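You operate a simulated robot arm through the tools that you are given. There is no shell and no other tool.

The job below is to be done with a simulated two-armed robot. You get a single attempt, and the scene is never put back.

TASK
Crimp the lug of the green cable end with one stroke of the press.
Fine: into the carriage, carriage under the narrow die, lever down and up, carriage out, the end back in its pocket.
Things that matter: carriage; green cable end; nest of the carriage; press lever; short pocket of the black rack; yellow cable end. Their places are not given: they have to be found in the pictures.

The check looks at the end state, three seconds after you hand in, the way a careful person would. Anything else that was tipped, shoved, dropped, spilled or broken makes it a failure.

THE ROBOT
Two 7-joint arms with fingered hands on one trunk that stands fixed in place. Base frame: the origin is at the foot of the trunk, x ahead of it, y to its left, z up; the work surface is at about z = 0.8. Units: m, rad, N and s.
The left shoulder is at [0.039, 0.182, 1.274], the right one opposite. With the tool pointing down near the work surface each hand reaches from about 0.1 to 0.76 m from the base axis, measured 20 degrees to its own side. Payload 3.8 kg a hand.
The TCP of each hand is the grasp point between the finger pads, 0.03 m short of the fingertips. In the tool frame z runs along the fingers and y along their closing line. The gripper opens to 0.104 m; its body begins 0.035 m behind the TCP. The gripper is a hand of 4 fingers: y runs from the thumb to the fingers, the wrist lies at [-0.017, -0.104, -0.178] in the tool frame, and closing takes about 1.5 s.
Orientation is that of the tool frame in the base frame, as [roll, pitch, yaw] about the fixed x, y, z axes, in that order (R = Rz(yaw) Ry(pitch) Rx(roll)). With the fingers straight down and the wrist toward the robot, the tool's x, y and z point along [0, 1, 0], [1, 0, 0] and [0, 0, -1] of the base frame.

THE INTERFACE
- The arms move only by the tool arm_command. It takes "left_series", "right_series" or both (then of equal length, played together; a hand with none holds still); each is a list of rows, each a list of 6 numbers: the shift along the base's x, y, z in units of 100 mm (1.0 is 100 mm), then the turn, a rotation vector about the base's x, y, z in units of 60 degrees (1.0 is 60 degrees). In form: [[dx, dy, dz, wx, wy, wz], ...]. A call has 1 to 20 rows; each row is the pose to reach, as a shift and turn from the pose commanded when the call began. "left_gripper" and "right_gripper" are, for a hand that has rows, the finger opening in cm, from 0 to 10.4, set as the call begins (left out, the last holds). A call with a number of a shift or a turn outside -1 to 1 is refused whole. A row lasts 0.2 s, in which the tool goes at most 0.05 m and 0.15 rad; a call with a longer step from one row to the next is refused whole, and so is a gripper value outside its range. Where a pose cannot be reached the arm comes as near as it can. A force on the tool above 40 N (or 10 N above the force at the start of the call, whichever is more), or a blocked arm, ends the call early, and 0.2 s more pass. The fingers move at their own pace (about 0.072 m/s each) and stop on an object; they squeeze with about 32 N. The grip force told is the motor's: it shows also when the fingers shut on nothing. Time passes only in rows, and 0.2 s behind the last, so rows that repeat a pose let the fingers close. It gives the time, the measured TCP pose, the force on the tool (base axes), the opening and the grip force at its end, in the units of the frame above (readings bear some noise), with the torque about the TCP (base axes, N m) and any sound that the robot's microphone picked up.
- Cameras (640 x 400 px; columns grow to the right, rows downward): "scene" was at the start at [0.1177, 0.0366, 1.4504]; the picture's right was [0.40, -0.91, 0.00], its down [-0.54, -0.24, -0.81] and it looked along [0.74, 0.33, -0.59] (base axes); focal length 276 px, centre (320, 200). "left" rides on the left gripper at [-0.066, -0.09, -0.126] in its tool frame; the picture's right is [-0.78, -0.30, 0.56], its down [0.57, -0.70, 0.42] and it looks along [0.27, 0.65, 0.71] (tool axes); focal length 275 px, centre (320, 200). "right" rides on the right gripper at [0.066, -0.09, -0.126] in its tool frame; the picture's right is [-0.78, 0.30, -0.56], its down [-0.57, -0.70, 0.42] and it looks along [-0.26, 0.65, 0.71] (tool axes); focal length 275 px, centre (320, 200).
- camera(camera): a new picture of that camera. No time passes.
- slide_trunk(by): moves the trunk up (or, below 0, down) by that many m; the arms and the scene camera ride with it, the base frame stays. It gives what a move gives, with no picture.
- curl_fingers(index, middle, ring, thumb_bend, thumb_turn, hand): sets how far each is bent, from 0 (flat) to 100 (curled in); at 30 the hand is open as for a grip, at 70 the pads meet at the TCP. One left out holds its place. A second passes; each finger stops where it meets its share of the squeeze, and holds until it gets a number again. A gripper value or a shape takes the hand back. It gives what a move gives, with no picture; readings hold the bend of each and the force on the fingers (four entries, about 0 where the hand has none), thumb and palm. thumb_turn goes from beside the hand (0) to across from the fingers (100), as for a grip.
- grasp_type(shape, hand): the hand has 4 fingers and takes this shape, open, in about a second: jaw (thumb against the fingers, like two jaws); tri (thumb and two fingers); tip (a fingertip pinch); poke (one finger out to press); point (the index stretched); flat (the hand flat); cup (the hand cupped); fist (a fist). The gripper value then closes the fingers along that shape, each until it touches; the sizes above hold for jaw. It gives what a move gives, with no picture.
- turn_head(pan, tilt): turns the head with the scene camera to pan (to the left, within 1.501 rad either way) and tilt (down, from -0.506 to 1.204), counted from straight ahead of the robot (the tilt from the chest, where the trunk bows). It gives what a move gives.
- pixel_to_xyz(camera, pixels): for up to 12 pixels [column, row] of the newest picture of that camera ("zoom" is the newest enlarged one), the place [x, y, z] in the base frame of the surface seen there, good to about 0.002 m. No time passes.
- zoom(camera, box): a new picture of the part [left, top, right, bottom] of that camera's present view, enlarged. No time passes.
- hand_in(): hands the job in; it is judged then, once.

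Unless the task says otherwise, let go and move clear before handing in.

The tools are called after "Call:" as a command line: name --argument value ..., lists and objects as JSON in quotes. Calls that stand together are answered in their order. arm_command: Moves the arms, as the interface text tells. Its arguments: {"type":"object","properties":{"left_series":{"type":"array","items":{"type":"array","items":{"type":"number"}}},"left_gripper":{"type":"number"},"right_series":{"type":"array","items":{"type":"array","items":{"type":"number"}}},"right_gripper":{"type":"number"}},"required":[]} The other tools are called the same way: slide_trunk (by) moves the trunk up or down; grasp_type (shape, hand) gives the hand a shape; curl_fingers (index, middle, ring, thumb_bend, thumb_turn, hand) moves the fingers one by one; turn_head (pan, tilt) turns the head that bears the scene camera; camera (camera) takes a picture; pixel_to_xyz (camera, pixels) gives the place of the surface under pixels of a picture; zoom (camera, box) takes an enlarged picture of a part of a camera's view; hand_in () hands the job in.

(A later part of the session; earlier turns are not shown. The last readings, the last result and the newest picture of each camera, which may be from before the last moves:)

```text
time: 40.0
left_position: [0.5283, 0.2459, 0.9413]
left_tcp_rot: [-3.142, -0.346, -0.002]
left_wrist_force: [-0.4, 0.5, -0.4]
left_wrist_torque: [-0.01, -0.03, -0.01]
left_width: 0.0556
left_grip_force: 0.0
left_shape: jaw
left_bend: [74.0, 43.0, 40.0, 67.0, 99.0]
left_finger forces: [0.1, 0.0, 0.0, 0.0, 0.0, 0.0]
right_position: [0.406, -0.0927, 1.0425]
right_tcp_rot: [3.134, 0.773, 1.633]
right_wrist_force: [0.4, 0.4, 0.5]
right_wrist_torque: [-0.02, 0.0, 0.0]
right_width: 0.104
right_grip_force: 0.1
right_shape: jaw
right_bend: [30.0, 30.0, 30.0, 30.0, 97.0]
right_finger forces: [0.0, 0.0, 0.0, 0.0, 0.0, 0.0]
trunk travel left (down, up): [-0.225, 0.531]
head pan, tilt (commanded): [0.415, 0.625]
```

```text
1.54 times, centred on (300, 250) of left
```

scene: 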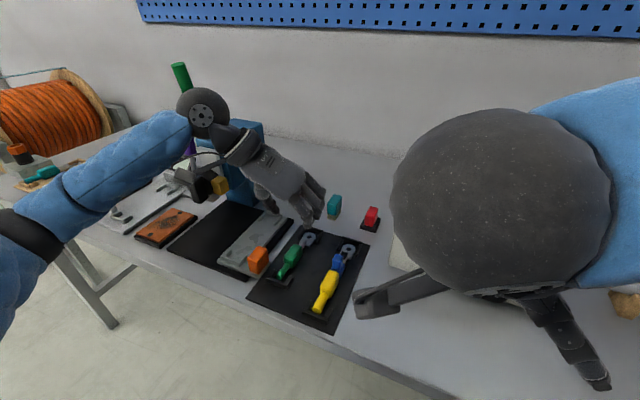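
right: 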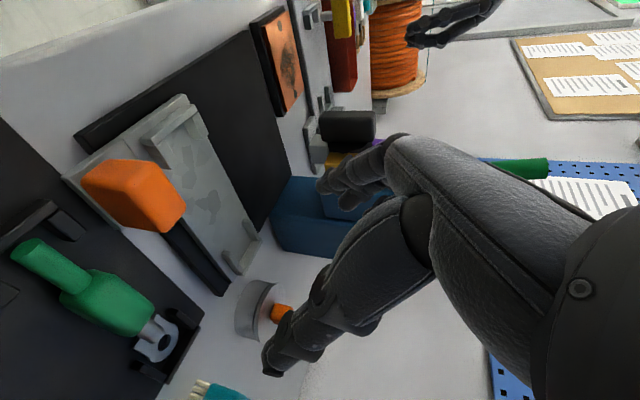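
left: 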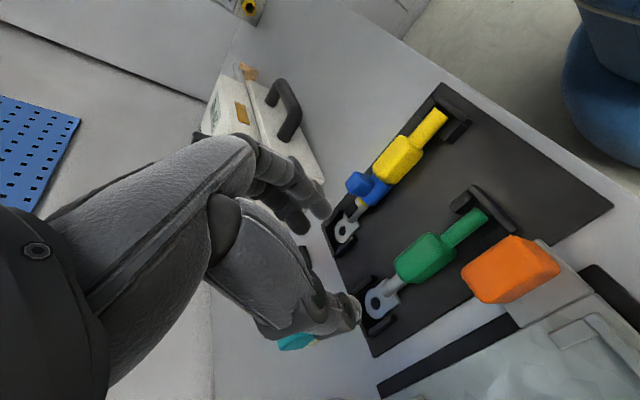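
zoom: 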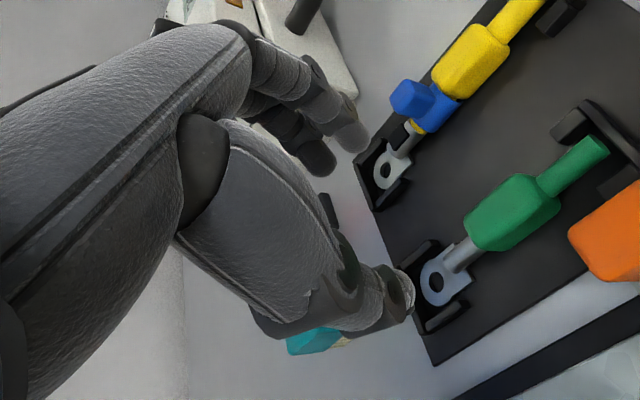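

Call:
pixel_to_xyz --camera "scene" --pixels '[[308, 226], [308, 222], [274, 210], [273, 206], [317, 217], [317, 212], [322, 200], [303, 213], [322, 192], [299, 190]]'

Call:
pixel_to_xyz --camera "zoom" --pixels '[[400, 310], [380, 290], [405, 290], [355, 135], [320, 165], [320, 90], [330, 270], [290, 250]]'

```text
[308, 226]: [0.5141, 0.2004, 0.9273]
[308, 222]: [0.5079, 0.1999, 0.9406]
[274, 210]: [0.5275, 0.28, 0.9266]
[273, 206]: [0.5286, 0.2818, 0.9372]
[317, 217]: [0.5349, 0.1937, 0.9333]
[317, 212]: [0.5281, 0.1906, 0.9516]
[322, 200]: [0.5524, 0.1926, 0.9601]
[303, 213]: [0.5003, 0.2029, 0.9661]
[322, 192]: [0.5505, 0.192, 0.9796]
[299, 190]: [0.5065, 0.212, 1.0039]
```

```text
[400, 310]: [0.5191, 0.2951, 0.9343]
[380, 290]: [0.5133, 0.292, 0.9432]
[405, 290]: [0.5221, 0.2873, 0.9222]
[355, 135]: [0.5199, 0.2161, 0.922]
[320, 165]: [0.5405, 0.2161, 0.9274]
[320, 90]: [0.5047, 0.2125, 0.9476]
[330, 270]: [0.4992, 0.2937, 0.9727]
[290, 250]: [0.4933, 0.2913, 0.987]
```

The finger inner faces are at y≈0.217 and thumb at 0.275, centred on 0.246, with tips around z 0.92 at TCP 0.941. I'll lower toward the boot in steps, to TCP z≈0.855 first.

Call:
arm_command --left_series '[[-0.05, 0, -0.3, 0, 0, 0], [-0.06, 0, -0.6, 0, 0, 0], [-0.06, 0, -0.86, 0, 0, 0]]'

Call:
zoom --camera "scene" --box '[240, 190, 350, 300]'

Call:
camera --camera "left"

```text
time: 40.8
left_position: [0.5199, 0.2465, 0.8546]
left_tcp_rot: [3.141, -0.35, -0.004]
left_wrist_force: [-0.6, -0.6, -0.6]
left_wrist_torque: [-0.02, -0.02, -0.01]
left_width: 0.0555
left_grip_force: 0.0
left_shape: jaw
left_bend: [74.0, 43.0, 40.0, 67.0, 99.0]
left_finger forces: [0.0, 0.0, 0.1, 0.1, 0.1, 0.1]
right_position: [0.4067, -0.0921, 1.0418]
right_tcp_rot: [3.135, 0.775, 1.636]
right_wrist_force: [0.5, -0.5, 0.5]
right_wrist_torque: [-0.01, 0.01, 0.0]
right_width: 0.104
right_grip_force: 0.1
right_shape: jaw
right_bend: [30.0, 30.0, 30.0, 30.0, 97.0]
right_finger forces: [0.1, 0.0, 0.1, 0.0, 0.0, 0.0]
trunk travel left (down, up): [-0.225, 0.531]
head pan, tilt (commanded): [0.415, 0.625]
```

```text
3.64 times, centred on (295, 245) of scene
```

zoom: 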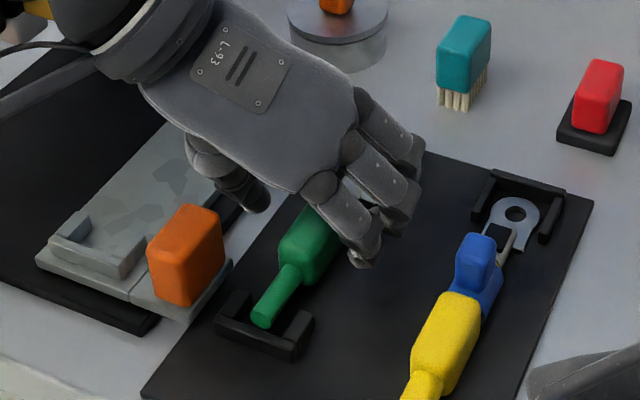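

```text
taken
```

left: 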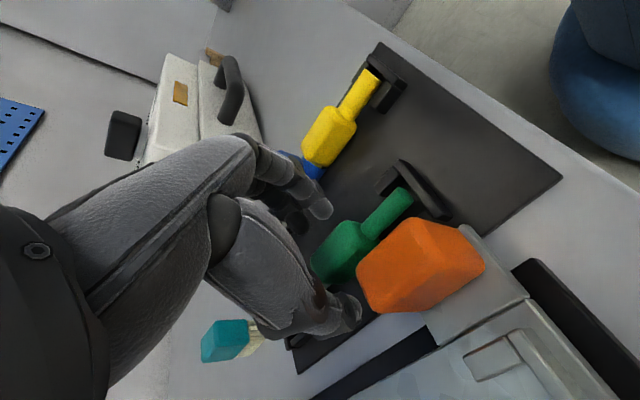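

The fingers straddle the boot. Measure fingertip heights before going lower.

Call:
pixel_to_xyz --camera "left" --pixels '[[352, 300], [340, 325], [355, 318], [322, 208], [315, 200], [330, 212], [300, 222], [345, 240], [360, 262], [330, 335]]'

Call:
zoom --camera "left" --box '[250, 160, 430, 380]'

```text
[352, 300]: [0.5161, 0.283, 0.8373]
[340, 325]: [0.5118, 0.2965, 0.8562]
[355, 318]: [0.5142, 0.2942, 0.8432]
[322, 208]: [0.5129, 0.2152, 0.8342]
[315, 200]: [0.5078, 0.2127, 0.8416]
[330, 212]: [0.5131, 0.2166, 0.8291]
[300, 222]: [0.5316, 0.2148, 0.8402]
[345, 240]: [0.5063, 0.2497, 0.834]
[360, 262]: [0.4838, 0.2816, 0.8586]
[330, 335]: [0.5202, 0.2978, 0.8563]
```

```text
1.82 times, centred on (340, 270) of left
```

zoom: 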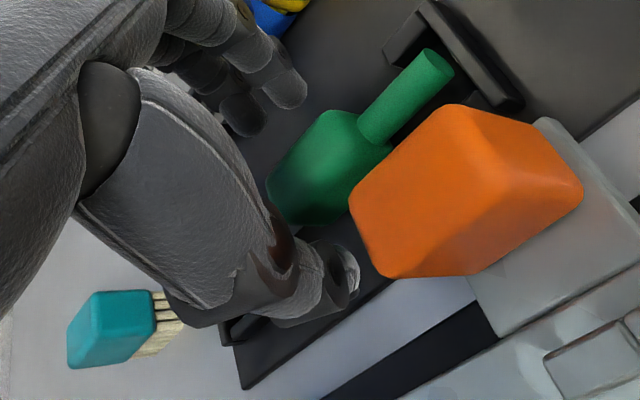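

Fingertips are about 0.026 below the TCP (index tip ≈0.829), mat at 0.8045. I'll go down another 18 mm and close gently.

Call:
arm_command --left_series '[[0.02, 0, -0.1, 0, 0, 0], [0.02, 0, -0.18, 0, 0, 0]]'

Call:
camera --camera "left"

Call:
zoom --camera "scene" --box '[240, 190, 350, 300]'

```text
time: 41.4
left_position: [0.522, 0.2463, 0.8381]
left_tcp_rot: [3.139, -0.354, -0.002]
left_wrist_force: [-1.0, 1.0, 12.2]
left_wrist_torque: [-0.49, 0.07, -0.06]
left_width: 0.0549
left_grip_force: 0.1
left_shape: jaw
left_bend: [74.0, 43.0, 40.0, 67.0, 99.0]
left_finger forces: [12.7, 0.0, 0.0, 0.0, 0.1, 0.1]
right_position: [0.4054, -0.0924, 1.0434]
right_tcp_rot: [3.131, 0.773, 1.634]
right_wrist_force: [-0.1, 0.0, -1.2]
right_wrist_torque: [0.02, 0.02, -0.03]
right_width: 0.1038
right_grip_force: 0.0
right_shape: jaw
right_bend: [30.0, 30.0, 30.0, 30.0, 97.0]
right_finger forces: [0.0, 0.0, 0.0, 0.0, 0.1, 0.0]
trunk travel left (down, up): [-0.225, 0.531]
head pan, tilt (commanded): [0.415, 0.625]
```

```text
taken
```

left: 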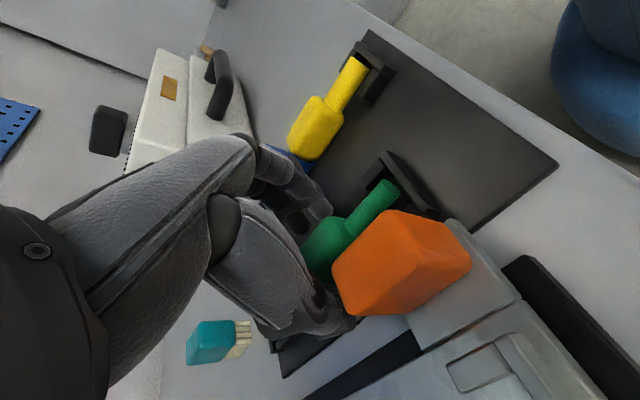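

```text
3.64 times, centred on (295, 245) of scene
```

zoom: 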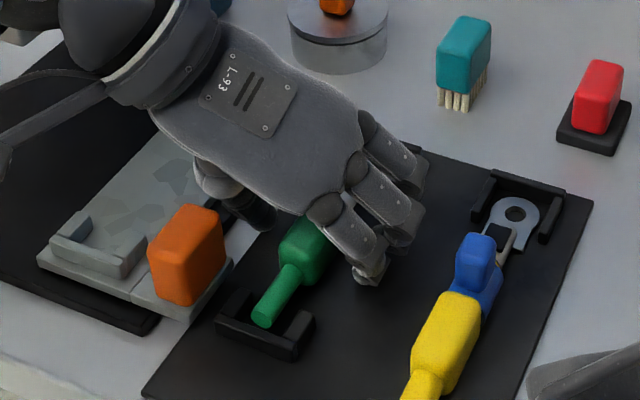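

The index tip touched the mat (12.7 N). I'll rise 6 mm and close on the boot.

Call:
arm_command --left_series '[[0, 0, 0.06, 0, 0, 0]]'

Call:
arm_command --left_series '[[0, 0, 0, 0, 0, 0], [0, 0, 0, 0, 0, 0], [0, 0, 0, 0, 0, 0], [0, 0, 0, 0, 0, 0], [0, 0, 0, 0, 0, 0], [0, 0, 0, 0, 0, 0]]' --left_gripper 2.0

Call:
camera --camera "left"

Call:
zoom --camera "scene" --box '[240, 190, 350, 300]'

```text
time: 41.8
left_position: [0.52, 0.2465, 0.8395]
left_tcp_rot: [-3.141, -0.346, -0.005]
left_wrist_force: [-0.4, 0.3, 0.6]
left_wrist_torque: [0.01, 0.01, 0.03]
left_width: 0.0554
left_grip_force: 0.1
left_shape: jaw
left_bend: [74.0, 43.0, 40.0, 67.0, 99.0]
left_finger forces: [0.0, 0.1, 0.0, 0.0, 0.0, 0.1]
right_position: [0.4062, -0.0925, 1.042]
right_tcp_rot: [3.133, 0.773, 1.633]
right_wrist_force: [0.3, -0.5, 0.3]
right_wrist_torque: [-0.05, 0.0, -0.03]
right_width: 0.1038
right_grip_force: 0.0
right_shape: jaw
right_bend: [30.0, 30.0, 30.0, 30.0, 97.0]
right_finger forces: [0.0, 0.0, 0.1, 0.0, 0.0, 0.0]
trunk travel left (down, up): [-0.225, 0.531]
head pan, tilt (commanded): [0.415, 0.625]
```

```text
time: 43.2
left_position: [0.5233, 0.2462, 0.8404]
left_tcp_rot: [-3.14, -0.347, -0.004]
left_wrist_force: [-0.8, -0.5, -0.8]
left_wrist_torque: [0.0, 0.04, 0.0]
left_width: 0.0211
left_grip_force: 0.0
left_shape: jaw
left_bend: [73.0, 58.0, 57.0, 74.0, 100.0]
left_finger forces: [0.7, 0.7, 0.1, 0.0, 0.8, 0.0]
right_position: [0.4058, -0.0926, 1.0425]
right_tcp_rot: [3.135, 0.773, 1.637]
right_wrist_force: [0.4, 0.2, -0.4]
right_wrist_torque: [0.04, 0.03, 0.01]
right_width: 0.1039
right_grip_force: 0.0
right_shape: jaw
right_bend: [30.0, 30.0, 30.0, 30.0, 97.0]
right_finger forces: [0.0, 0.0, 0.0, 0.0, 0.1, 0.1]
trunk travel left (down, up): [-0.225, 0.531]
head pan, tilt (commanded): [0.415, 0.625]
```

```text
taken
```

left: 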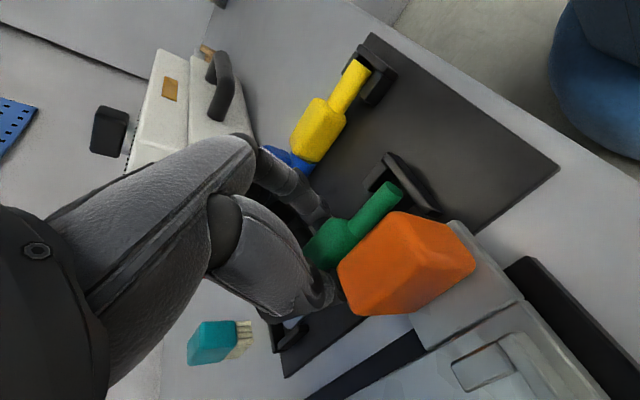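

```text
3.64 times, centred on (295, 245) of scene
```

zoom: 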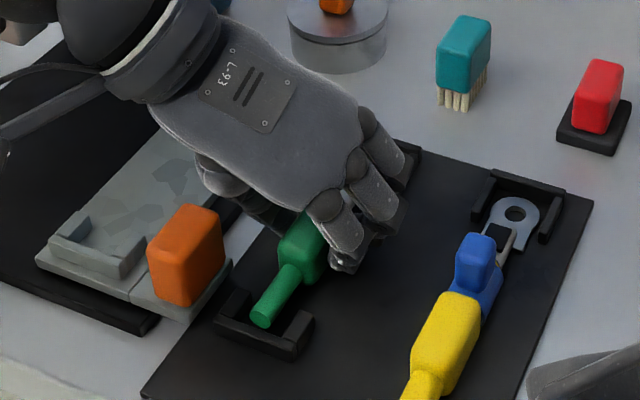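

The fingers just touch (0.7 N) at width 21 mm. I'll squeeze tighter with a smaller set opening.

Call:
arm_command --left_series '[[0, 0, 0, 0, 0, 0], [0, 0, 0, 0, 0, 0], [0, 0, 0, 0, 0, 0], [0, 0, 0, 0, 0, 0]]' --left_gripper 0.8

Call:
zoom --camera "scene" --box '[240, 190, 350, 300]'

Call:
zoom --camera "left" --box '[250, 120, 470, 340]'

```text
time: 44.2
left_position: [0.5219, 0.2457, 0.8421]
left_tcp_rot: [-3.141, -0.346, -0.004]
left_wrist_force: [-0.4, 0.8, 0.5]
left_wrist_torque: [-0.01, 0.05, 0.0]
left_width: 0.0188
left_grip_force: 32.2
left_shape: jaw
left_bend: [73.0, 59.0, 65.0, 75.0, 100.0]
left_finger forces: [17.5, 9.7, 0.0, 0.0, 27.6, 0.1]
right_position: [0.4069, -0.0927, 1.0411]
right_tcp_rot: [3.136, 0.772, 1.636]
right_wrist_force: [-0.4, -0.4, 0.9]
right_wrist_torque: [-0.04, 0.0, -0.01]
right_width: 0.1041
right_grip_force: 0.0
right_shape: jaw
right_bend: [30.0, 30.0, 30.0, 30.0, 97.0]
right_finger forces: [0.0, 0.0, 0.0, 0.1, 0.0, 0.0]
trunk travel left (down, up): [-0.225, 0.531]
head pan, tilt (commanded): [0.415, 0.625]
```

```text
3.64 times, centred on (295, 245) of scene
```

zoom: 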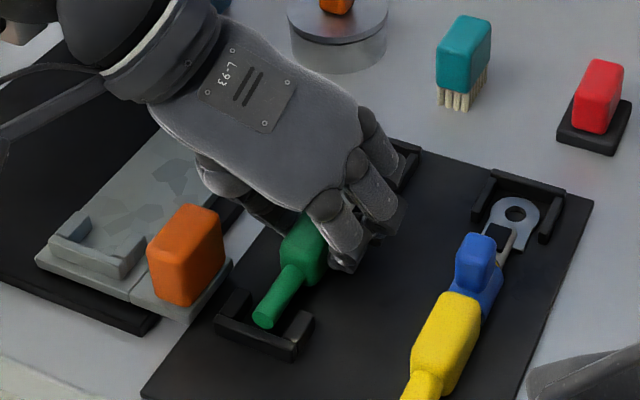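

```text
1.82 times, centred on (360, 230) of left
```

zoom: 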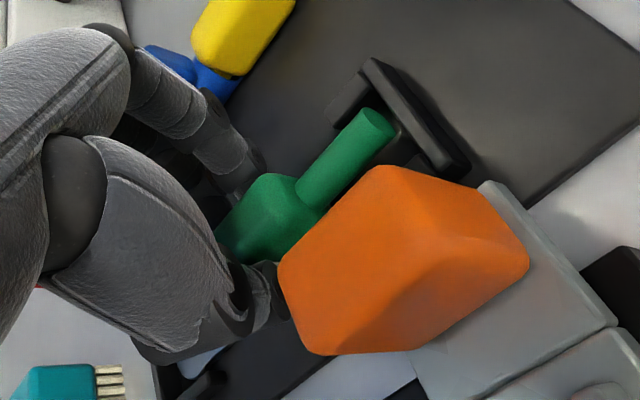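

Firm grip: index 17.5, middle 9.7, thumb 27.6 N, width 18.8 mm, TCP (0.522,0.2457,0.842). I'll lift straight up 7 cm and check.

Call:
arm_command --left_series '[[0, 0, 0.1, 0, 0, 0], [0, 0, 0.3, 0, 0, 0], [0, 0, 0.5, 0, 0, 0], [0, 0, 0.7, 0, 0, 0]]'

Call:
camera --camera "scene"

Call:
zoom --camera "scene" --box '[200, 180, 350, 310]'

Call:
camera --camera "left"

```text
time: 45.2
left_position: [0.5207, 0.2453, 0.9106]
left_tcp_rot: [3.14, -0.347, -0.004]
left_wrist_force: [-0.3, -0.7, -1.3]
left_wrist_torque: [0.01, 0.1, -0.01]
left_width: 0.0187
left_grip_force: 32.3
left_shape: jaw
left_bend: [73.0, 59.0, 65.0, 75.0, 100.0]
left_finger forces: [17.4, 9.9, 0.0, 0.0, 27.4, 0.0]
right_position: [0.4073, -0.0917, 1.0421]
right_tcp_rot: [3.136, 0.772, 1.636]
right_wrist_force: [-0.3, 0.3, -0.7]
right_wrist_torque: [0.02, 0.0, -0.02]
right_width: 0.1035
right_grip_force: 0.1
right_shape: jaw
right_bend: [30.0, 30.0, 30.0, 30.0, 97.0]
right_finger forces: [0.0, 0.1, 0.1, 0.0, 0.0, 0.0]
trunk travel left (down, up): [-0.225, 0.531]
head pan, tilt (commanded): [0.415, 0.625]
```

```text
taken
```

scene: 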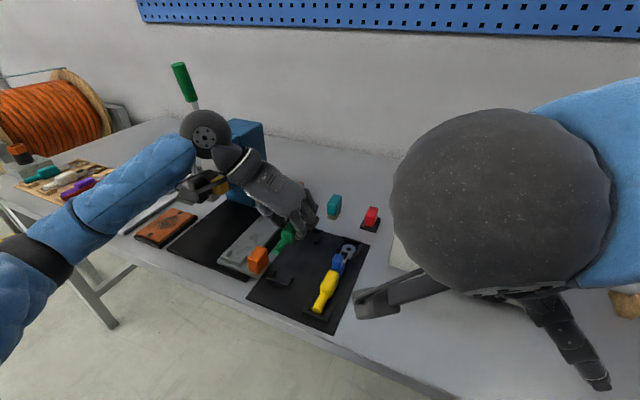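

```text
3.08 times, centred on (275, 245) of scene
```

zoom: 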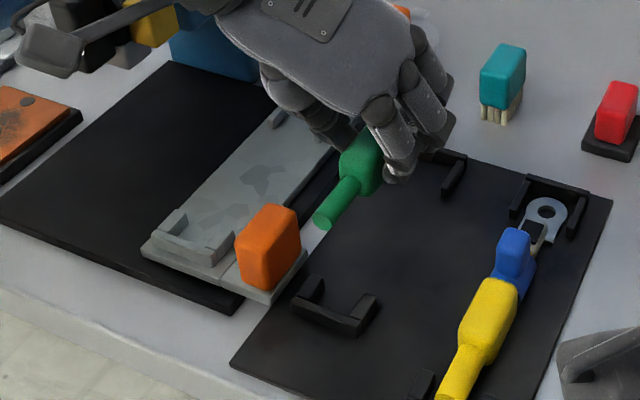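

```text
taken
```

left: 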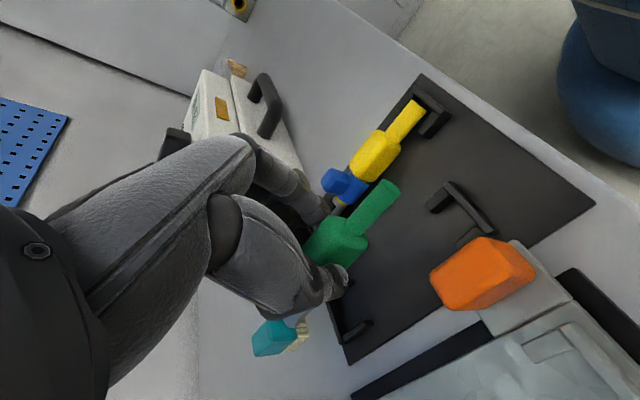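

The green end is lifted cleanly. I'll measure the near brackets of both the nest and the pocket in this zoom.

Call:
pixel_to_xyz --camera "zoom" --pixels '[[176, 212], [150, 240], [165, 235], [190, 255], [215, 262], [228, 240], [210, 245], [310, 282], [296, 305], [330, 322], [352, 332], [372, 298]]'

Call:
pixel_to_xyz --camera "zoom" --pixels '[[200, 200], [230, 190], [145, 248], [215, 280], [270, 295], [305, 255], [318, 298], [345, 318], [460, 160], [445, 190], [275, 115], [290, 250]]'

```text
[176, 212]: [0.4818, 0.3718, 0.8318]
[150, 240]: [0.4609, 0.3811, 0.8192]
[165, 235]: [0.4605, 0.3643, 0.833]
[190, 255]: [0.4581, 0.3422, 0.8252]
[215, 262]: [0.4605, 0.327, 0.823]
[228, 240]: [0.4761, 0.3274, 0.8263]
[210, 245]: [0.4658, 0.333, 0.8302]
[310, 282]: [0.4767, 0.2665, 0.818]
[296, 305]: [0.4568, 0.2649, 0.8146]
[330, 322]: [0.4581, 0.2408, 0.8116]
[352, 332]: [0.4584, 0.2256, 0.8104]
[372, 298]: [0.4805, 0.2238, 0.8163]
```

```text
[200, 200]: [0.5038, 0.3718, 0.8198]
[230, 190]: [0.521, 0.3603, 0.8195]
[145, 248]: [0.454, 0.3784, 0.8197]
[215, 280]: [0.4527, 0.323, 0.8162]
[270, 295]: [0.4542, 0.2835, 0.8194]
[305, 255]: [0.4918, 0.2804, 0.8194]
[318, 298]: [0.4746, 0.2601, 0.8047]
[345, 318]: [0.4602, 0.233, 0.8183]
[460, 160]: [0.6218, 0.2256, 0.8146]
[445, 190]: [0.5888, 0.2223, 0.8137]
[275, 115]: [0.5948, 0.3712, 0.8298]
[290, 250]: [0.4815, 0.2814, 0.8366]
```

The nest bracket looks like the rack bracket shifted by about +0.104 in y, +0.015 in z and 0 in x. I'll measure it more tightly.

Call:
zoom --camera "scene" --box '[210, 235, 270, 275]'

Call:
pixel_to_xyz --camera "zoom" --pixels '[[110, 145], [150, 110], [175, 140], [140, 180], [200, 200], [260, 215], [280, 215], [310, 175], [270, 170], [220, 175], [240, 235], [130, 200]]'

Call:
zoom --camera "scene" --box '[260, 260, 320, 300]'

Call:
pixel_to_xyz --camera "zoom" --pixels '[[110, 145], [150, 110], [175, 140], [140, 180], [200, 200], [260, 215], [280, 215], [310, 175], [270, 170], [220, 175], [240, 235], [130, 200]]'

```text
10.00 times, centred on (240, 255) of scene
```

zoom: 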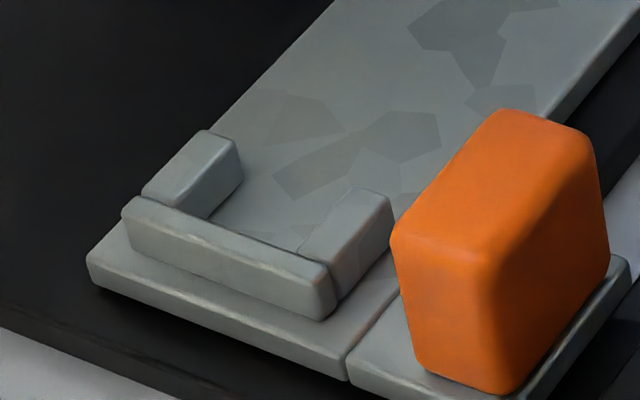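

```text
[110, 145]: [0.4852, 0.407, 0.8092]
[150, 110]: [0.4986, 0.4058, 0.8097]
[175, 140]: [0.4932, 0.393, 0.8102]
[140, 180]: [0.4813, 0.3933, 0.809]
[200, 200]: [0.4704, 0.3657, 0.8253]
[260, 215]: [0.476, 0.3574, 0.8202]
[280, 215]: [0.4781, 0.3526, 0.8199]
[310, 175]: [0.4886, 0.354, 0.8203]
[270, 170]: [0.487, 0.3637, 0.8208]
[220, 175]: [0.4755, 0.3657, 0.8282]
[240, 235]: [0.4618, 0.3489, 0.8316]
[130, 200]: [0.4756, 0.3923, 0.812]
```

```text
10.00 times, centred on (290, 280) of scene
```

zoom: 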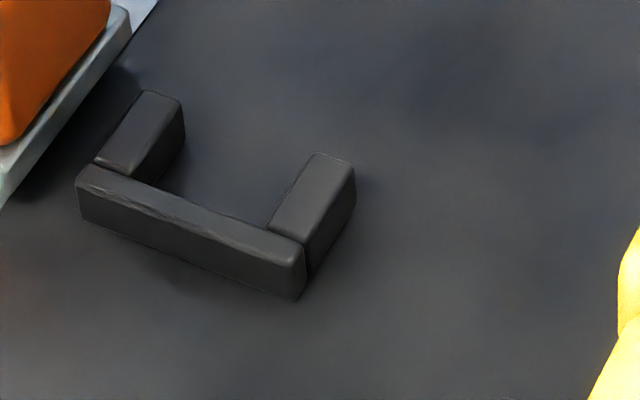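

```text
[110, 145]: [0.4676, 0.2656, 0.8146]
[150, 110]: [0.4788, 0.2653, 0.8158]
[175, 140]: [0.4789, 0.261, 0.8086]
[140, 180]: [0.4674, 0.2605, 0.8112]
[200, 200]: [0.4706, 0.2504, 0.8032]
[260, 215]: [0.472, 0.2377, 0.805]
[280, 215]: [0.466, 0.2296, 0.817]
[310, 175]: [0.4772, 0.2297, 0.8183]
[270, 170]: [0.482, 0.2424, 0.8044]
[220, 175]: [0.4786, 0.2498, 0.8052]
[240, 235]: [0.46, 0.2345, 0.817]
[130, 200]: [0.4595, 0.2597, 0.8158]
```

Call:
zoom --camera "scene" --box '[210, 235, 270, 275]'

Call:
pixel_to_xyz --camera "zoom" --pixels '[[320, 225], [350, 195], [345, 215], [375, 215], [360, 260], [385, 225], [165, 180], [200, 145], [215, 160], [230, 175], [140, 225], [310, 290]]'

Call:
zoom --camera "scene" --box '[250, 190, 330, 250]'

```text
10.00 times, centred on (240, 255) of scene
```

zoom: 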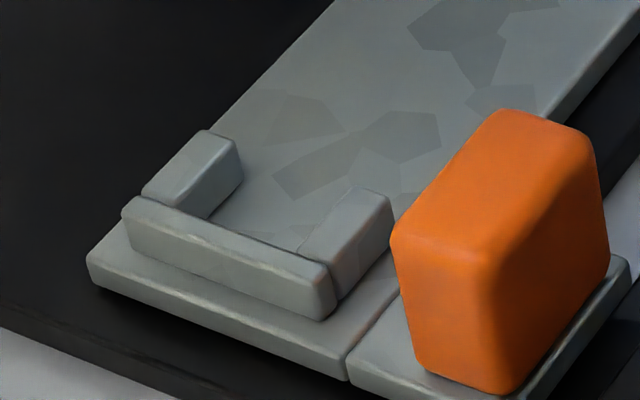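

```text
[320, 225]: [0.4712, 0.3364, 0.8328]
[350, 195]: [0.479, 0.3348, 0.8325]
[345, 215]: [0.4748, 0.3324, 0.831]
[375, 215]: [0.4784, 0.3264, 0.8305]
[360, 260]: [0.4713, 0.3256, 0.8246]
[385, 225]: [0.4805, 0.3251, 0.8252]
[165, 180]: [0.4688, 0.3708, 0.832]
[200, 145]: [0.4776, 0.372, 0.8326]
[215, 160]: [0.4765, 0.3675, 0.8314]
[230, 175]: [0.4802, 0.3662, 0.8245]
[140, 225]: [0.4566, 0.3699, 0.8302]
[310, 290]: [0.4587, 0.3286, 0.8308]
```

```text
6.67 times, centred on (290, 220) of scene
```

zoom: 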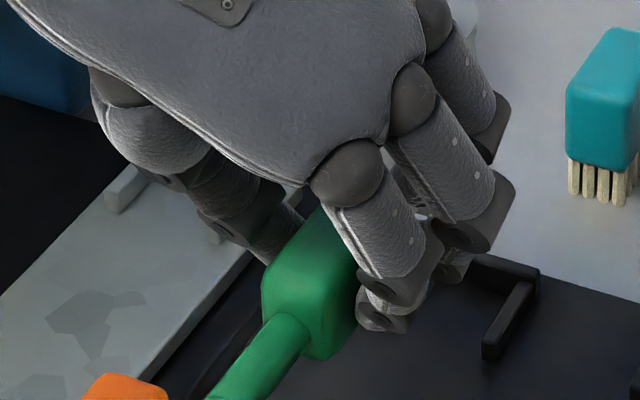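

The nest's centre is y≈0.351 (inner faces 0.336/0.366) against the rack's 0.2455. I'd like to verify the far bracket's x, so I'll check what the right camera sees now.

Call:
camera --camera "right"

```text
taken
```

right: 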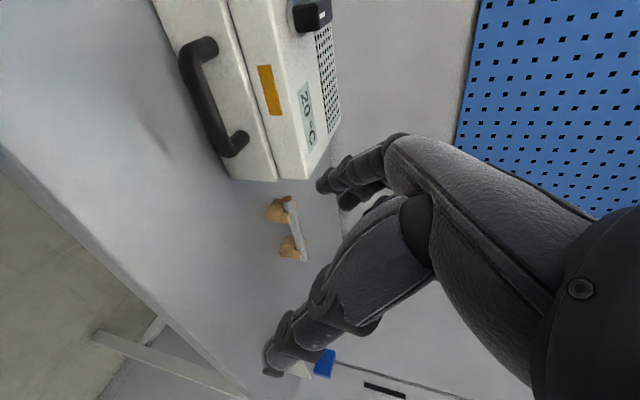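

The right camera only sees the oven side. I'll yaw the right hand to the left in place so its camera can watch the carriage from the right side.

Call:
arm_command --right_series '[[0, 0, 0, 0, 0, 0.14], [0, 0, 0, 0, 0, 0.28], [0, 0, 0.1, 0, 0, 0.42], [0, 0, 0.2, 0, 0, 0.56], [0, 0, 0.3, 0, 0, 0.7], [0, 0, 0.3, 0, 0, 0.84], [0, 0, 0.3, 0, 0, 0.98]]'

Call:
camera --camera "right"

Call:
camera --camera "scene"

```text
time: 46.8
left_position: [0.5212, 0.2442, 0.9109]
left_tcp_rot: [-3.142, -0.348, -0.003]
left_wrist_force: [-0.4, 0.4, -2.0]
left_wrist_torque: [0.02, 0.02, 0.04]
left_width: 0.0186
left_grip_force: 32.0
left_shape: jaw
left_bend: [73.0, 59.0, 65.0, 75.0, 100.0]
left_finger forces: [17.5, 10.1, 0.0, 0.0, 27.4, 0.0]
right_position: [0.4084, -0.0887, 1.0751]
right_tcp_rot: [3.135, 0.773, 2.664]
right_wrist_force: [-0.2, 0.9, -0.8]
right_wrist_torque: [-0.02, 0.0, -0.01]
right_width: 0.1043
right_grip_force: 0.0
right_shape: jaw
right_bend: [30.0, 30.0, 30.0, 30.0, 97.0]
right_finger forces: [0.1, 0.0, 0.0, 0.1, 0.0, 0.0]
right hand out of reach, approached as far as the arm can: row 7
trunk travel left (down, up): [-0.225, 0.531]
head pan, tilt (commanded): [0.415, 0.625]
```

```text
taken
```

right: 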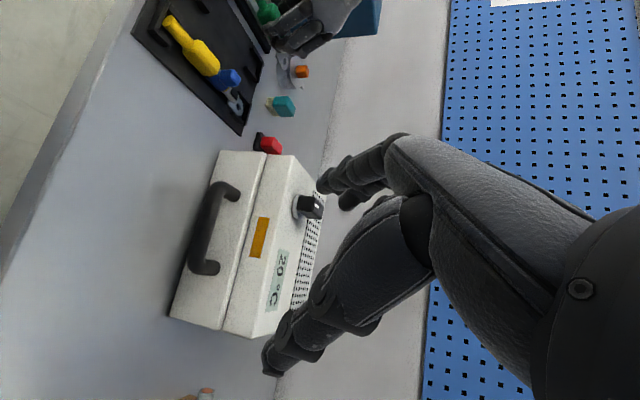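

```text
taken
```

scene: 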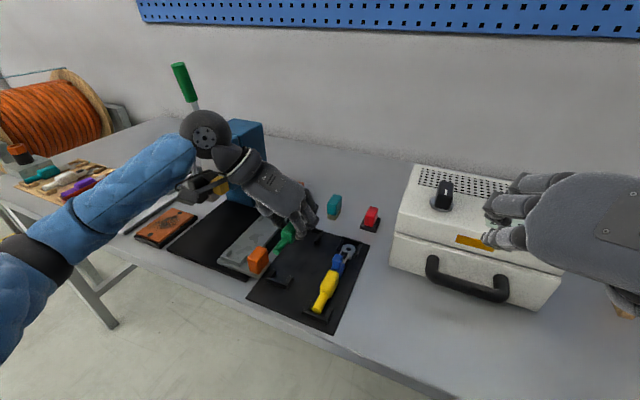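

Call:
arm_command --right_series '[[0, 0.2, 0.1, 0, 0, 0.1], [-0.1, 0.4, 0.2, 0, 0, 0.2], [-0.1, 0.6, 0.3, 0, 0, 0.3], [-0.1, 0.8, 0.3, 0, 0, 0.4], [-0.1, 1.0, 0.3, 0, 0, 0.4]]'

Call:
camera --camera "right"

Call:
camera --camera "scene"

```text
time: 48.0
left_position: [0.5202, 0.245, 0.9107]
left_tcp_rot: [3.141, -0.348, -0.003]
left_wrist_force: [-0.2, -0.1, -2.2]
left_wrist_torque: [-0.05, 0.04, -0.03]
left_width: 0.0188
left_grip_force: 31.8
left_shape: jaw
left_bend: [73.0, 59.0, 65.0, 75.0, 100.0]
left_finger forces: [17.4, 10.1, 0.1, 0.0, 27.4, 0.1]
right_position: [0.3984, 0.0114, 1.1038]
right_tcp_rot: [3.135, 0.773, 3.082]
right_wrist_force: [-0.5, 1.2, 0.2]
right_wrist_torque: [0.01, -0.01, 0.0]
right_width: 0.1041
right_grip_force: 0.0
right_shape: jaw
right_bend: [30.0, 30.0, 30.0, 30.0, 97.0]
right_finger forces: [0.0, 0.0, 0.1, 0.0, 0.1, 0.1]
trunk travel left (down, up): [-0.225, 0.531]
head pan, tilt (commanded): [0.415, 0.625]
```

```text
taken
```

right: 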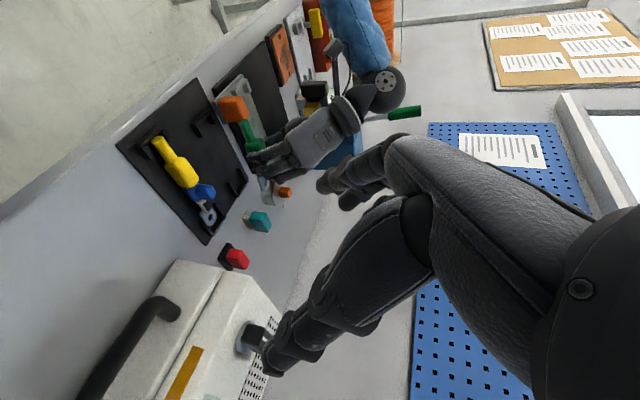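

```text
taken
```

scene: 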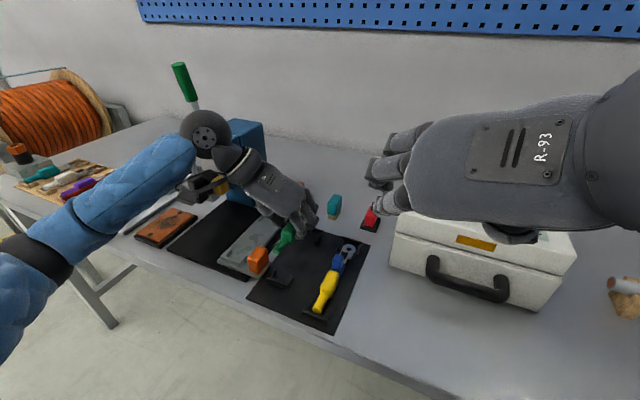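

The right camera now looks along the bench from the right. Zoom on the left hand with the green end and carriage.

Call:
zoom --camera "right" --box '[190, 60, 350, 220]'

```text
2.50 times, centred on (270, 140) of right
```

zoom: 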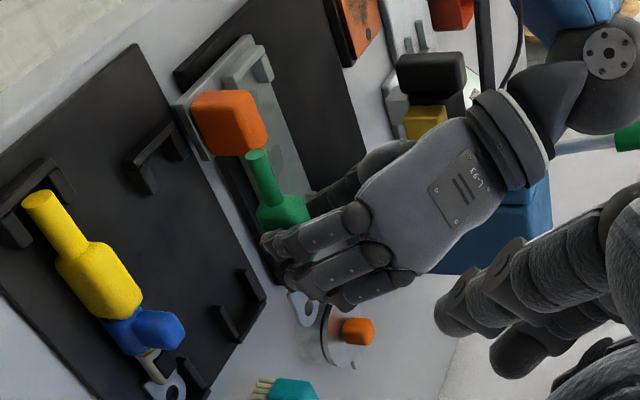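

I'll raise the left hand 8 cm to uncover the nest's far bracket for measurement.

Call:
arm_command --left_series '[[0, 0, 0.3, 0, 0, 0], [0, 0, 0.6, 0, 0, 0], [0, 0, 0.8, 0, 0, 0]]'

Call:
camera --camera "right"

Call:
zoom --camera "right" --box '[190, 60, 310, 220]'

```text
time: 48.8
left_position: [0.5209, 0.2464, 0.9911]
left_tcp_rot: [3.141, -0.348, -0.004]
left_wrist_force: [-0.9, -0.1, -2.5]
left_wrist_torque: [-0.01, 0.08, 0.0]
left_width: 0.019
left_grip_force: 32.3
left_shape: jaw
left_bend: [73.0, 59.0, 65.0, 75.0, 100.0]
left_finger forces: [17.4, 10.0, 0.0, 0.0, 27.4, 0.1]
right_position: [0.3989, 0.0096, 1.1044]
right_tcp_rot: [3.135, 0.772, 3.08]
right_wrist_force: [0.2, -0.2, -0.8]
right_wrist_torque: [-0.01, -0.01, -0.01]
right_width: 0.1041
right_grip_force: 0.1
right_shape: jaw
right_bend: [30.0, 30.0, 30.0, 30.0, 97.0]
right_finger forces: [0.0, 0.0, 0.0, 0.1, 0.0, 0.1]
trunk travel left (down, up): [-0.225, 0.531]
head pan, tilt (commanded): [0.415, 0.625]
```

```text
taken
```

right: 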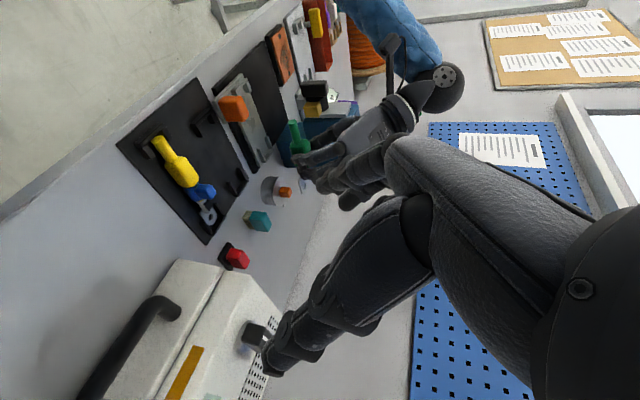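

```text
2.50 times, centred on (250, 140) of right
```

zoom: 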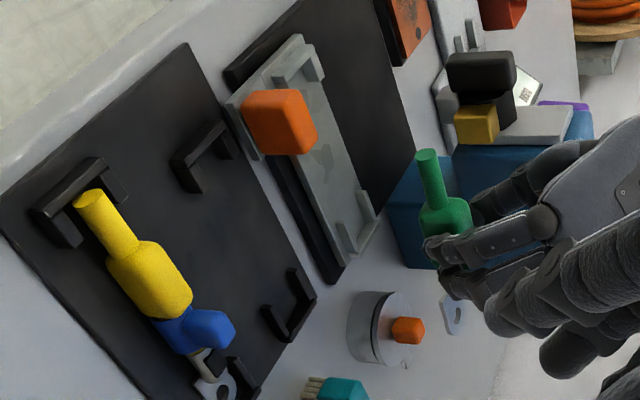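

Now the far nest bracket is visible at (360,225) in the zoom. I'll zoom tighter and measure both far brackets.

Call:
zoom --camera "right" --box '[215, 135, 285, 205]'

Call:
pixel_to_xyz --camera "zoom" --pixels '[[370, 75], [395, 110], [375, 130], [340, 120], [325, 100], [385, 90], [345, 145], [210, 215], [225, 250], [195, 280], [170, 260], [225, 225]]'

```text
5.71 times, centred on (250, 170) of right
```

zoom: 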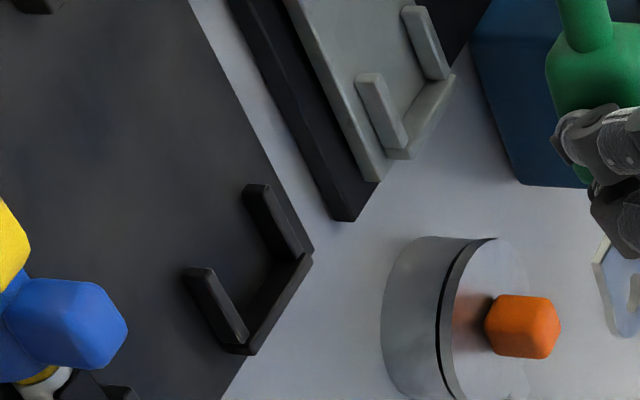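

```text
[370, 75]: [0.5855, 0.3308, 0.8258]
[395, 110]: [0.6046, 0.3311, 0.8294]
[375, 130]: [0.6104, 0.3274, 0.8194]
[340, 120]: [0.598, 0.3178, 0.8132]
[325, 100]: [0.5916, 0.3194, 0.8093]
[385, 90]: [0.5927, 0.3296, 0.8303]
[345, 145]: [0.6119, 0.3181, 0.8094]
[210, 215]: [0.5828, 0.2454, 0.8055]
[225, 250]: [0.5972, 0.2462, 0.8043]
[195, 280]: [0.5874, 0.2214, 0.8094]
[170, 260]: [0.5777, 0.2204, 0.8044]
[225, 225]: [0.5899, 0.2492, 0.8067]
```

Call:
pixel_to_xyz --camera "zoom" --pixels '[[200, 272], [260, 192], [272, 305], [240, 342], [303, 258], [283, 285], [368, 80], [413, 14], [425, 113], [402, 150], [446, 82], [432, 100]]'

```text
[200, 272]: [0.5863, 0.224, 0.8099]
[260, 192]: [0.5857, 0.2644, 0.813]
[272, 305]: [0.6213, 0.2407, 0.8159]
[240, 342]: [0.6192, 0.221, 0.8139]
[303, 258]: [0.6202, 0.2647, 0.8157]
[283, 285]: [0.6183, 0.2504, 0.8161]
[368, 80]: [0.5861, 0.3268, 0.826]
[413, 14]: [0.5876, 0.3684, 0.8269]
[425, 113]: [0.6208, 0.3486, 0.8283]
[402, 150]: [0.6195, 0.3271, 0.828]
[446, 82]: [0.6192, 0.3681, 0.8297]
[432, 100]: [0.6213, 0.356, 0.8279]
```

Both far brackets have the same shape and x (back wall ≈0.62), offset about 0.104–0.105 in y. I'll move the end over the nest (+0.1045 in y), then lower 10 cm and check.

Call:
arm_command --left_series '[[0, 0.2, 0, 0, 0, 0], [0, 0.5, 0, 0, 0, 0], [0, 0.8, 0, 0, 0, 0], [0, 1.0, 0, 0, 0, 0], [0, 1.0, 0, 0, 0, 0]]'

Call:
arm_command --left_series '[[0, 0.045, -0.2, 0, 0, 0], [0, 0.045, -0.5, 0, 0, 0], [0, 0.045, -0.8, 0, 0, 0], [0, 0.045, -1.0, 0, 0, 0], [0, 0.045, -1.0, 0, 0, 0]]'

Call:
camera --camera "right"

Call:
zoom --camera "right" --box '[200, 60, 350, 200]'

Call:
camera --camera "scene"

```text
time: 50.0
left_position: [0.5219, 0.3458, 0.9906]
left_tcp_rot: [3.141, -0.346, -0.003]
left_wrist_force: [-0.4, -0.5, -2.2]
left_wrist_torque: [-0.02, 0.05, -0.02]
left_width: 0.019
left_grip_force: 32.0
left_shape: jaw
left_bend: [73.0, 59.0, 65.0, 75.0, 100.0]
left_finger forces: [17.5, 10.1, 0.1, 0.1, 27.5, 0.0]
right_position: [0.3994, 0.0105, 1.1032]
right_tcp_rot: [3.135, 0.773, 3.082]
right_wrist_force: [0.7, 0.4, -0.6]
right_wrist_torque: [0.0, -0.01, 0.02]
right_width: 0.104
right_grip_force: 0.1
right_shape: jaw
right_bend: [30.0, 30.0, 30.0, 30.0, 97.0]
right_finger forces: [0.0, 0.0, 0.0, 0.1, 0.1, 0.0]
trunk travel left (down, up): [-0.225, 0.531]
head pan, tilt (commanded): [0.415, 0.625]
```

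```text
time: 51.2
left_position: [0.5207, 0.3499, 0.8936]
left_tcp_rot: [3.141, -0.35, -0.002]
left_wrist_force: [0.6, -0.2, -2.6]
left_wrist_torque: [-0.01, 0.02, 0.0]
left_width: 0.019
left_grip_force: 31.6
left_shape: jaw
left_bend: [73.0, 59.0, 65.0, 75.0, 100.0]
left_finger forces: [17.5, 10.1, 0.0, 0.0, 27.6, 0.0]
right_position: [0.3993, 0.0108, 1.1037]
right_tcp_rot: [3.135, 0.773, 3.082]
right_wrist_force: [0.0, -1.4, 0.0]
right_wrist_torque: [0.01, -0.02, 0.0]
right_width: 0.1038
right_grip_force: 0.1
right_shape: jaw
right_bend: [30.0, 30.0, 30.0, 30.0, 97.0]
right_finger forces: [0.0, 0.1, 0.0, 0.0, 0.1, 0.0]
trunk travel left (down, up): [-0.225, 0.531]
head pan, tilt (commanded): [0.415, 0.625]
```

```text
taken
```

right: 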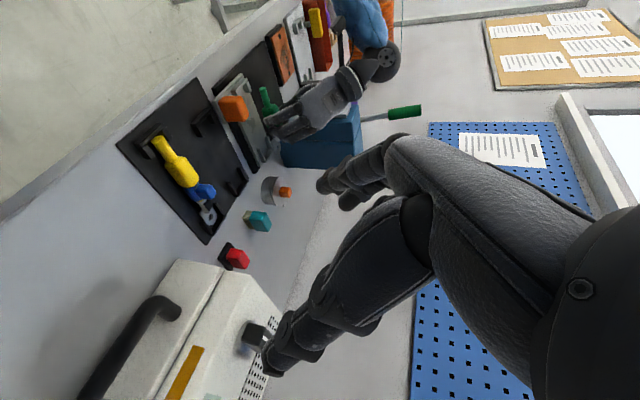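

```text
2.86 times, centred on (275, 130) of right
```

zoom: 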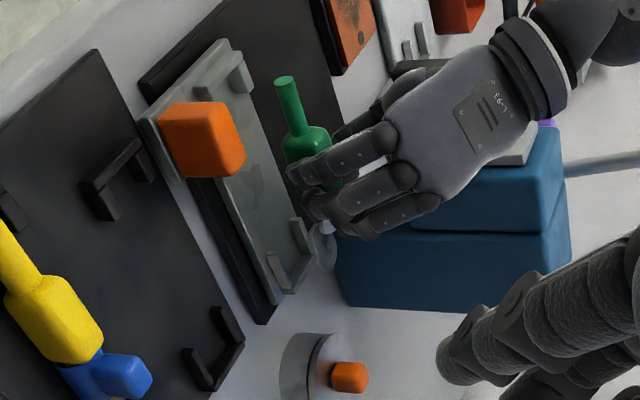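

```text
taken
```

scene: 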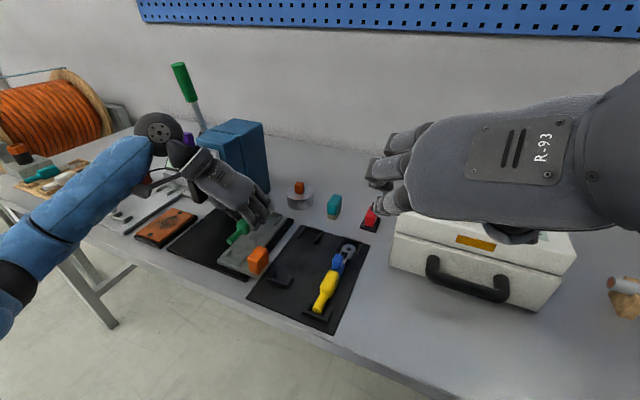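

The end hangs ~3.5 cm above the nest. I'll measure the tail and lug in this view to check alignment.

Call:
pixel_to_xyz --camera "zoom" --pixels '[[285, 80], [292, 100], [300, 120], [310, 140], [322, 230], [328, 250], [318, 262], [300, 225], [275, 270], [240, 70]]'

Call:
zoom --camera "scene" --box '[205, 200, 295, 280]'

Call:
pixel_to_xyz --camera "zoom" --pixels '[[235, 185], [265, 160], [225, 210], [245, 215], [280, 140], [320, 130], [300, 110], [135, 250], [165, 235], [210, 265], [240, 240], [190, 260]]'

```text
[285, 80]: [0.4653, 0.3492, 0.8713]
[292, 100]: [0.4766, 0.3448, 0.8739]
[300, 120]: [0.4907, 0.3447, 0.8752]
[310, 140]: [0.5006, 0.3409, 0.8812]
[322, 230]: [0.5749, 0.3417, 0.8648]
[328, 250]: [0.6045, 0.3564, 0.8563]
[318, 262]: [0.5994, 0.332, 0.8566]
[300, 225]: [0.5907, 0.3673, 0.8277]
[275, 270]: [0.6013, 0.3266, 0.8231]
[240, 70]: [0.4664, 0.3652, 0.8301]
```

```text
5.00 times, centred on (250, 240) of scene
```

zoom: 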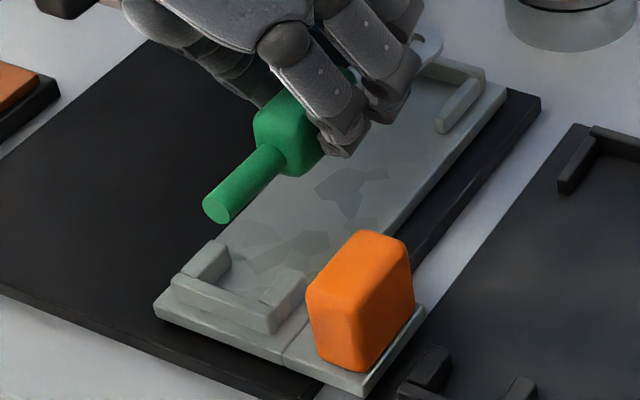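

```text
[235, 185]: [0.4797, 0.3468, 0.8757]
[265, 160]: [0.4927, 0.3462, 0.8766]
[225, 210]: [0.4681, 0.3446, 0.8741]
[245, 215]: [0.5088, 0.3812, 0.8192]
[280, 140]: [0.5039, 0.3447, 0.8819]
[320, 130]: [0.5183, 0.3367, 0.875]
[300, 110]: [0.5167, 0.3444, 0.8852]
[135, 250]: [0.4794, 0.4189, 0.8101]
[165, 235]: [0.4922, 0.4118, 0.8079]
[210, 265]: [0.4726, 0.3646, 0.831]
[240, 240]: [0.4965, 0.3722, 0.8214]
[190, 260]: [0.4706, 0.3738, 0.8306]
```

Call:
zoom --camera "right" --box '[255, 125, 305, 165]'

Call:
pixel_to_xyz --camera "zoom" --pixels '[[330, 240], [345, 270], [370, 290], [320, 290], [350, 310], [300, 320], [380, 250], [260, 220], [230, 290], [290, 340], [200, 260], [320, 180]]'

```text
10.00 times, centred on (280, 145) of right
```

zoom: 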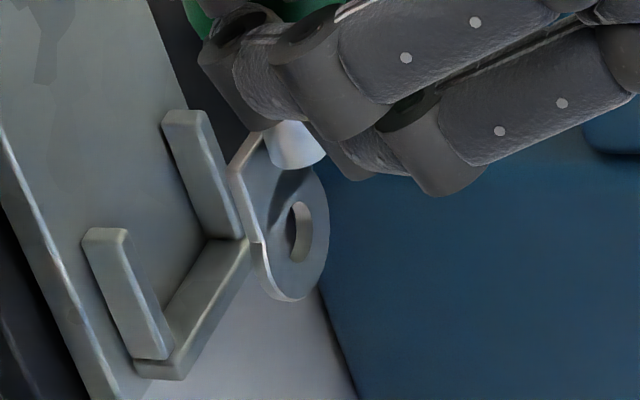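

```text
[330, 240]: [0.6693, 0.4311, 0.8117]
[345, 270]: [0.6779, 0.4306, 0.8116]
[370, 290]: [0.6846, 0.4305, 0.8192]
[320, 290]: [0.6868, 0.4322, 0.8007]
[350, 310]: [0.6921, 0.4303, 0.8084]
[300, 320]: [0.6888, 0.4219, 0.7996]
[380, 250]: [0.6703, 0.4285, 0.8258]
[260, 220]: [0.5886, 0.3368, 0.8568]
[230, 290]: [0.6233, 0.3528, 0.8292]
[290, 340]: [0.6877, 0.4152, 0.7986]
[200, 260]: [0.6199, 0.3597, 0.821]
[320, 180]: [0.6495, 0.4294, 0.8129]
```

Call:
pixel_to_xyz --camera "zoom" --pixels '[[238, 170], [245, 195], [262, 240], [270, 270], [285, 290], [302, 292], [318, 270], [324, 240], [322, 205], [300, 230], [275, 200], [300, 250]]'

```text
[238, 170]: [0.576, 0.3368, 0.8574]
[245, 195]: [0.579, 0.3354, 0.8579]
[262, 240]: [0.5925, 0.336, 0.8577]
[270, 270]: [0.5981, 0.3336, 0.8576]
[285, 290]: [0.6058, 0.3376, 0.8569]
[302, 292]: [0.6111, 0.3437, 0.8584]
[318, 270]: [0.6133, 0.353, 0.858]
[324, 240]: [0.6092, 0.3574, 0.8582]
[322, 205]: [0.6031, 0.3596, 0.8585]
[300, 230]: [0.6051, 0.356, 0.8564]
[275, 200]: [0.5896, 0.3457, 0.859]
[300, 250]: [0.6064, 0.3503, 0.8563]
```

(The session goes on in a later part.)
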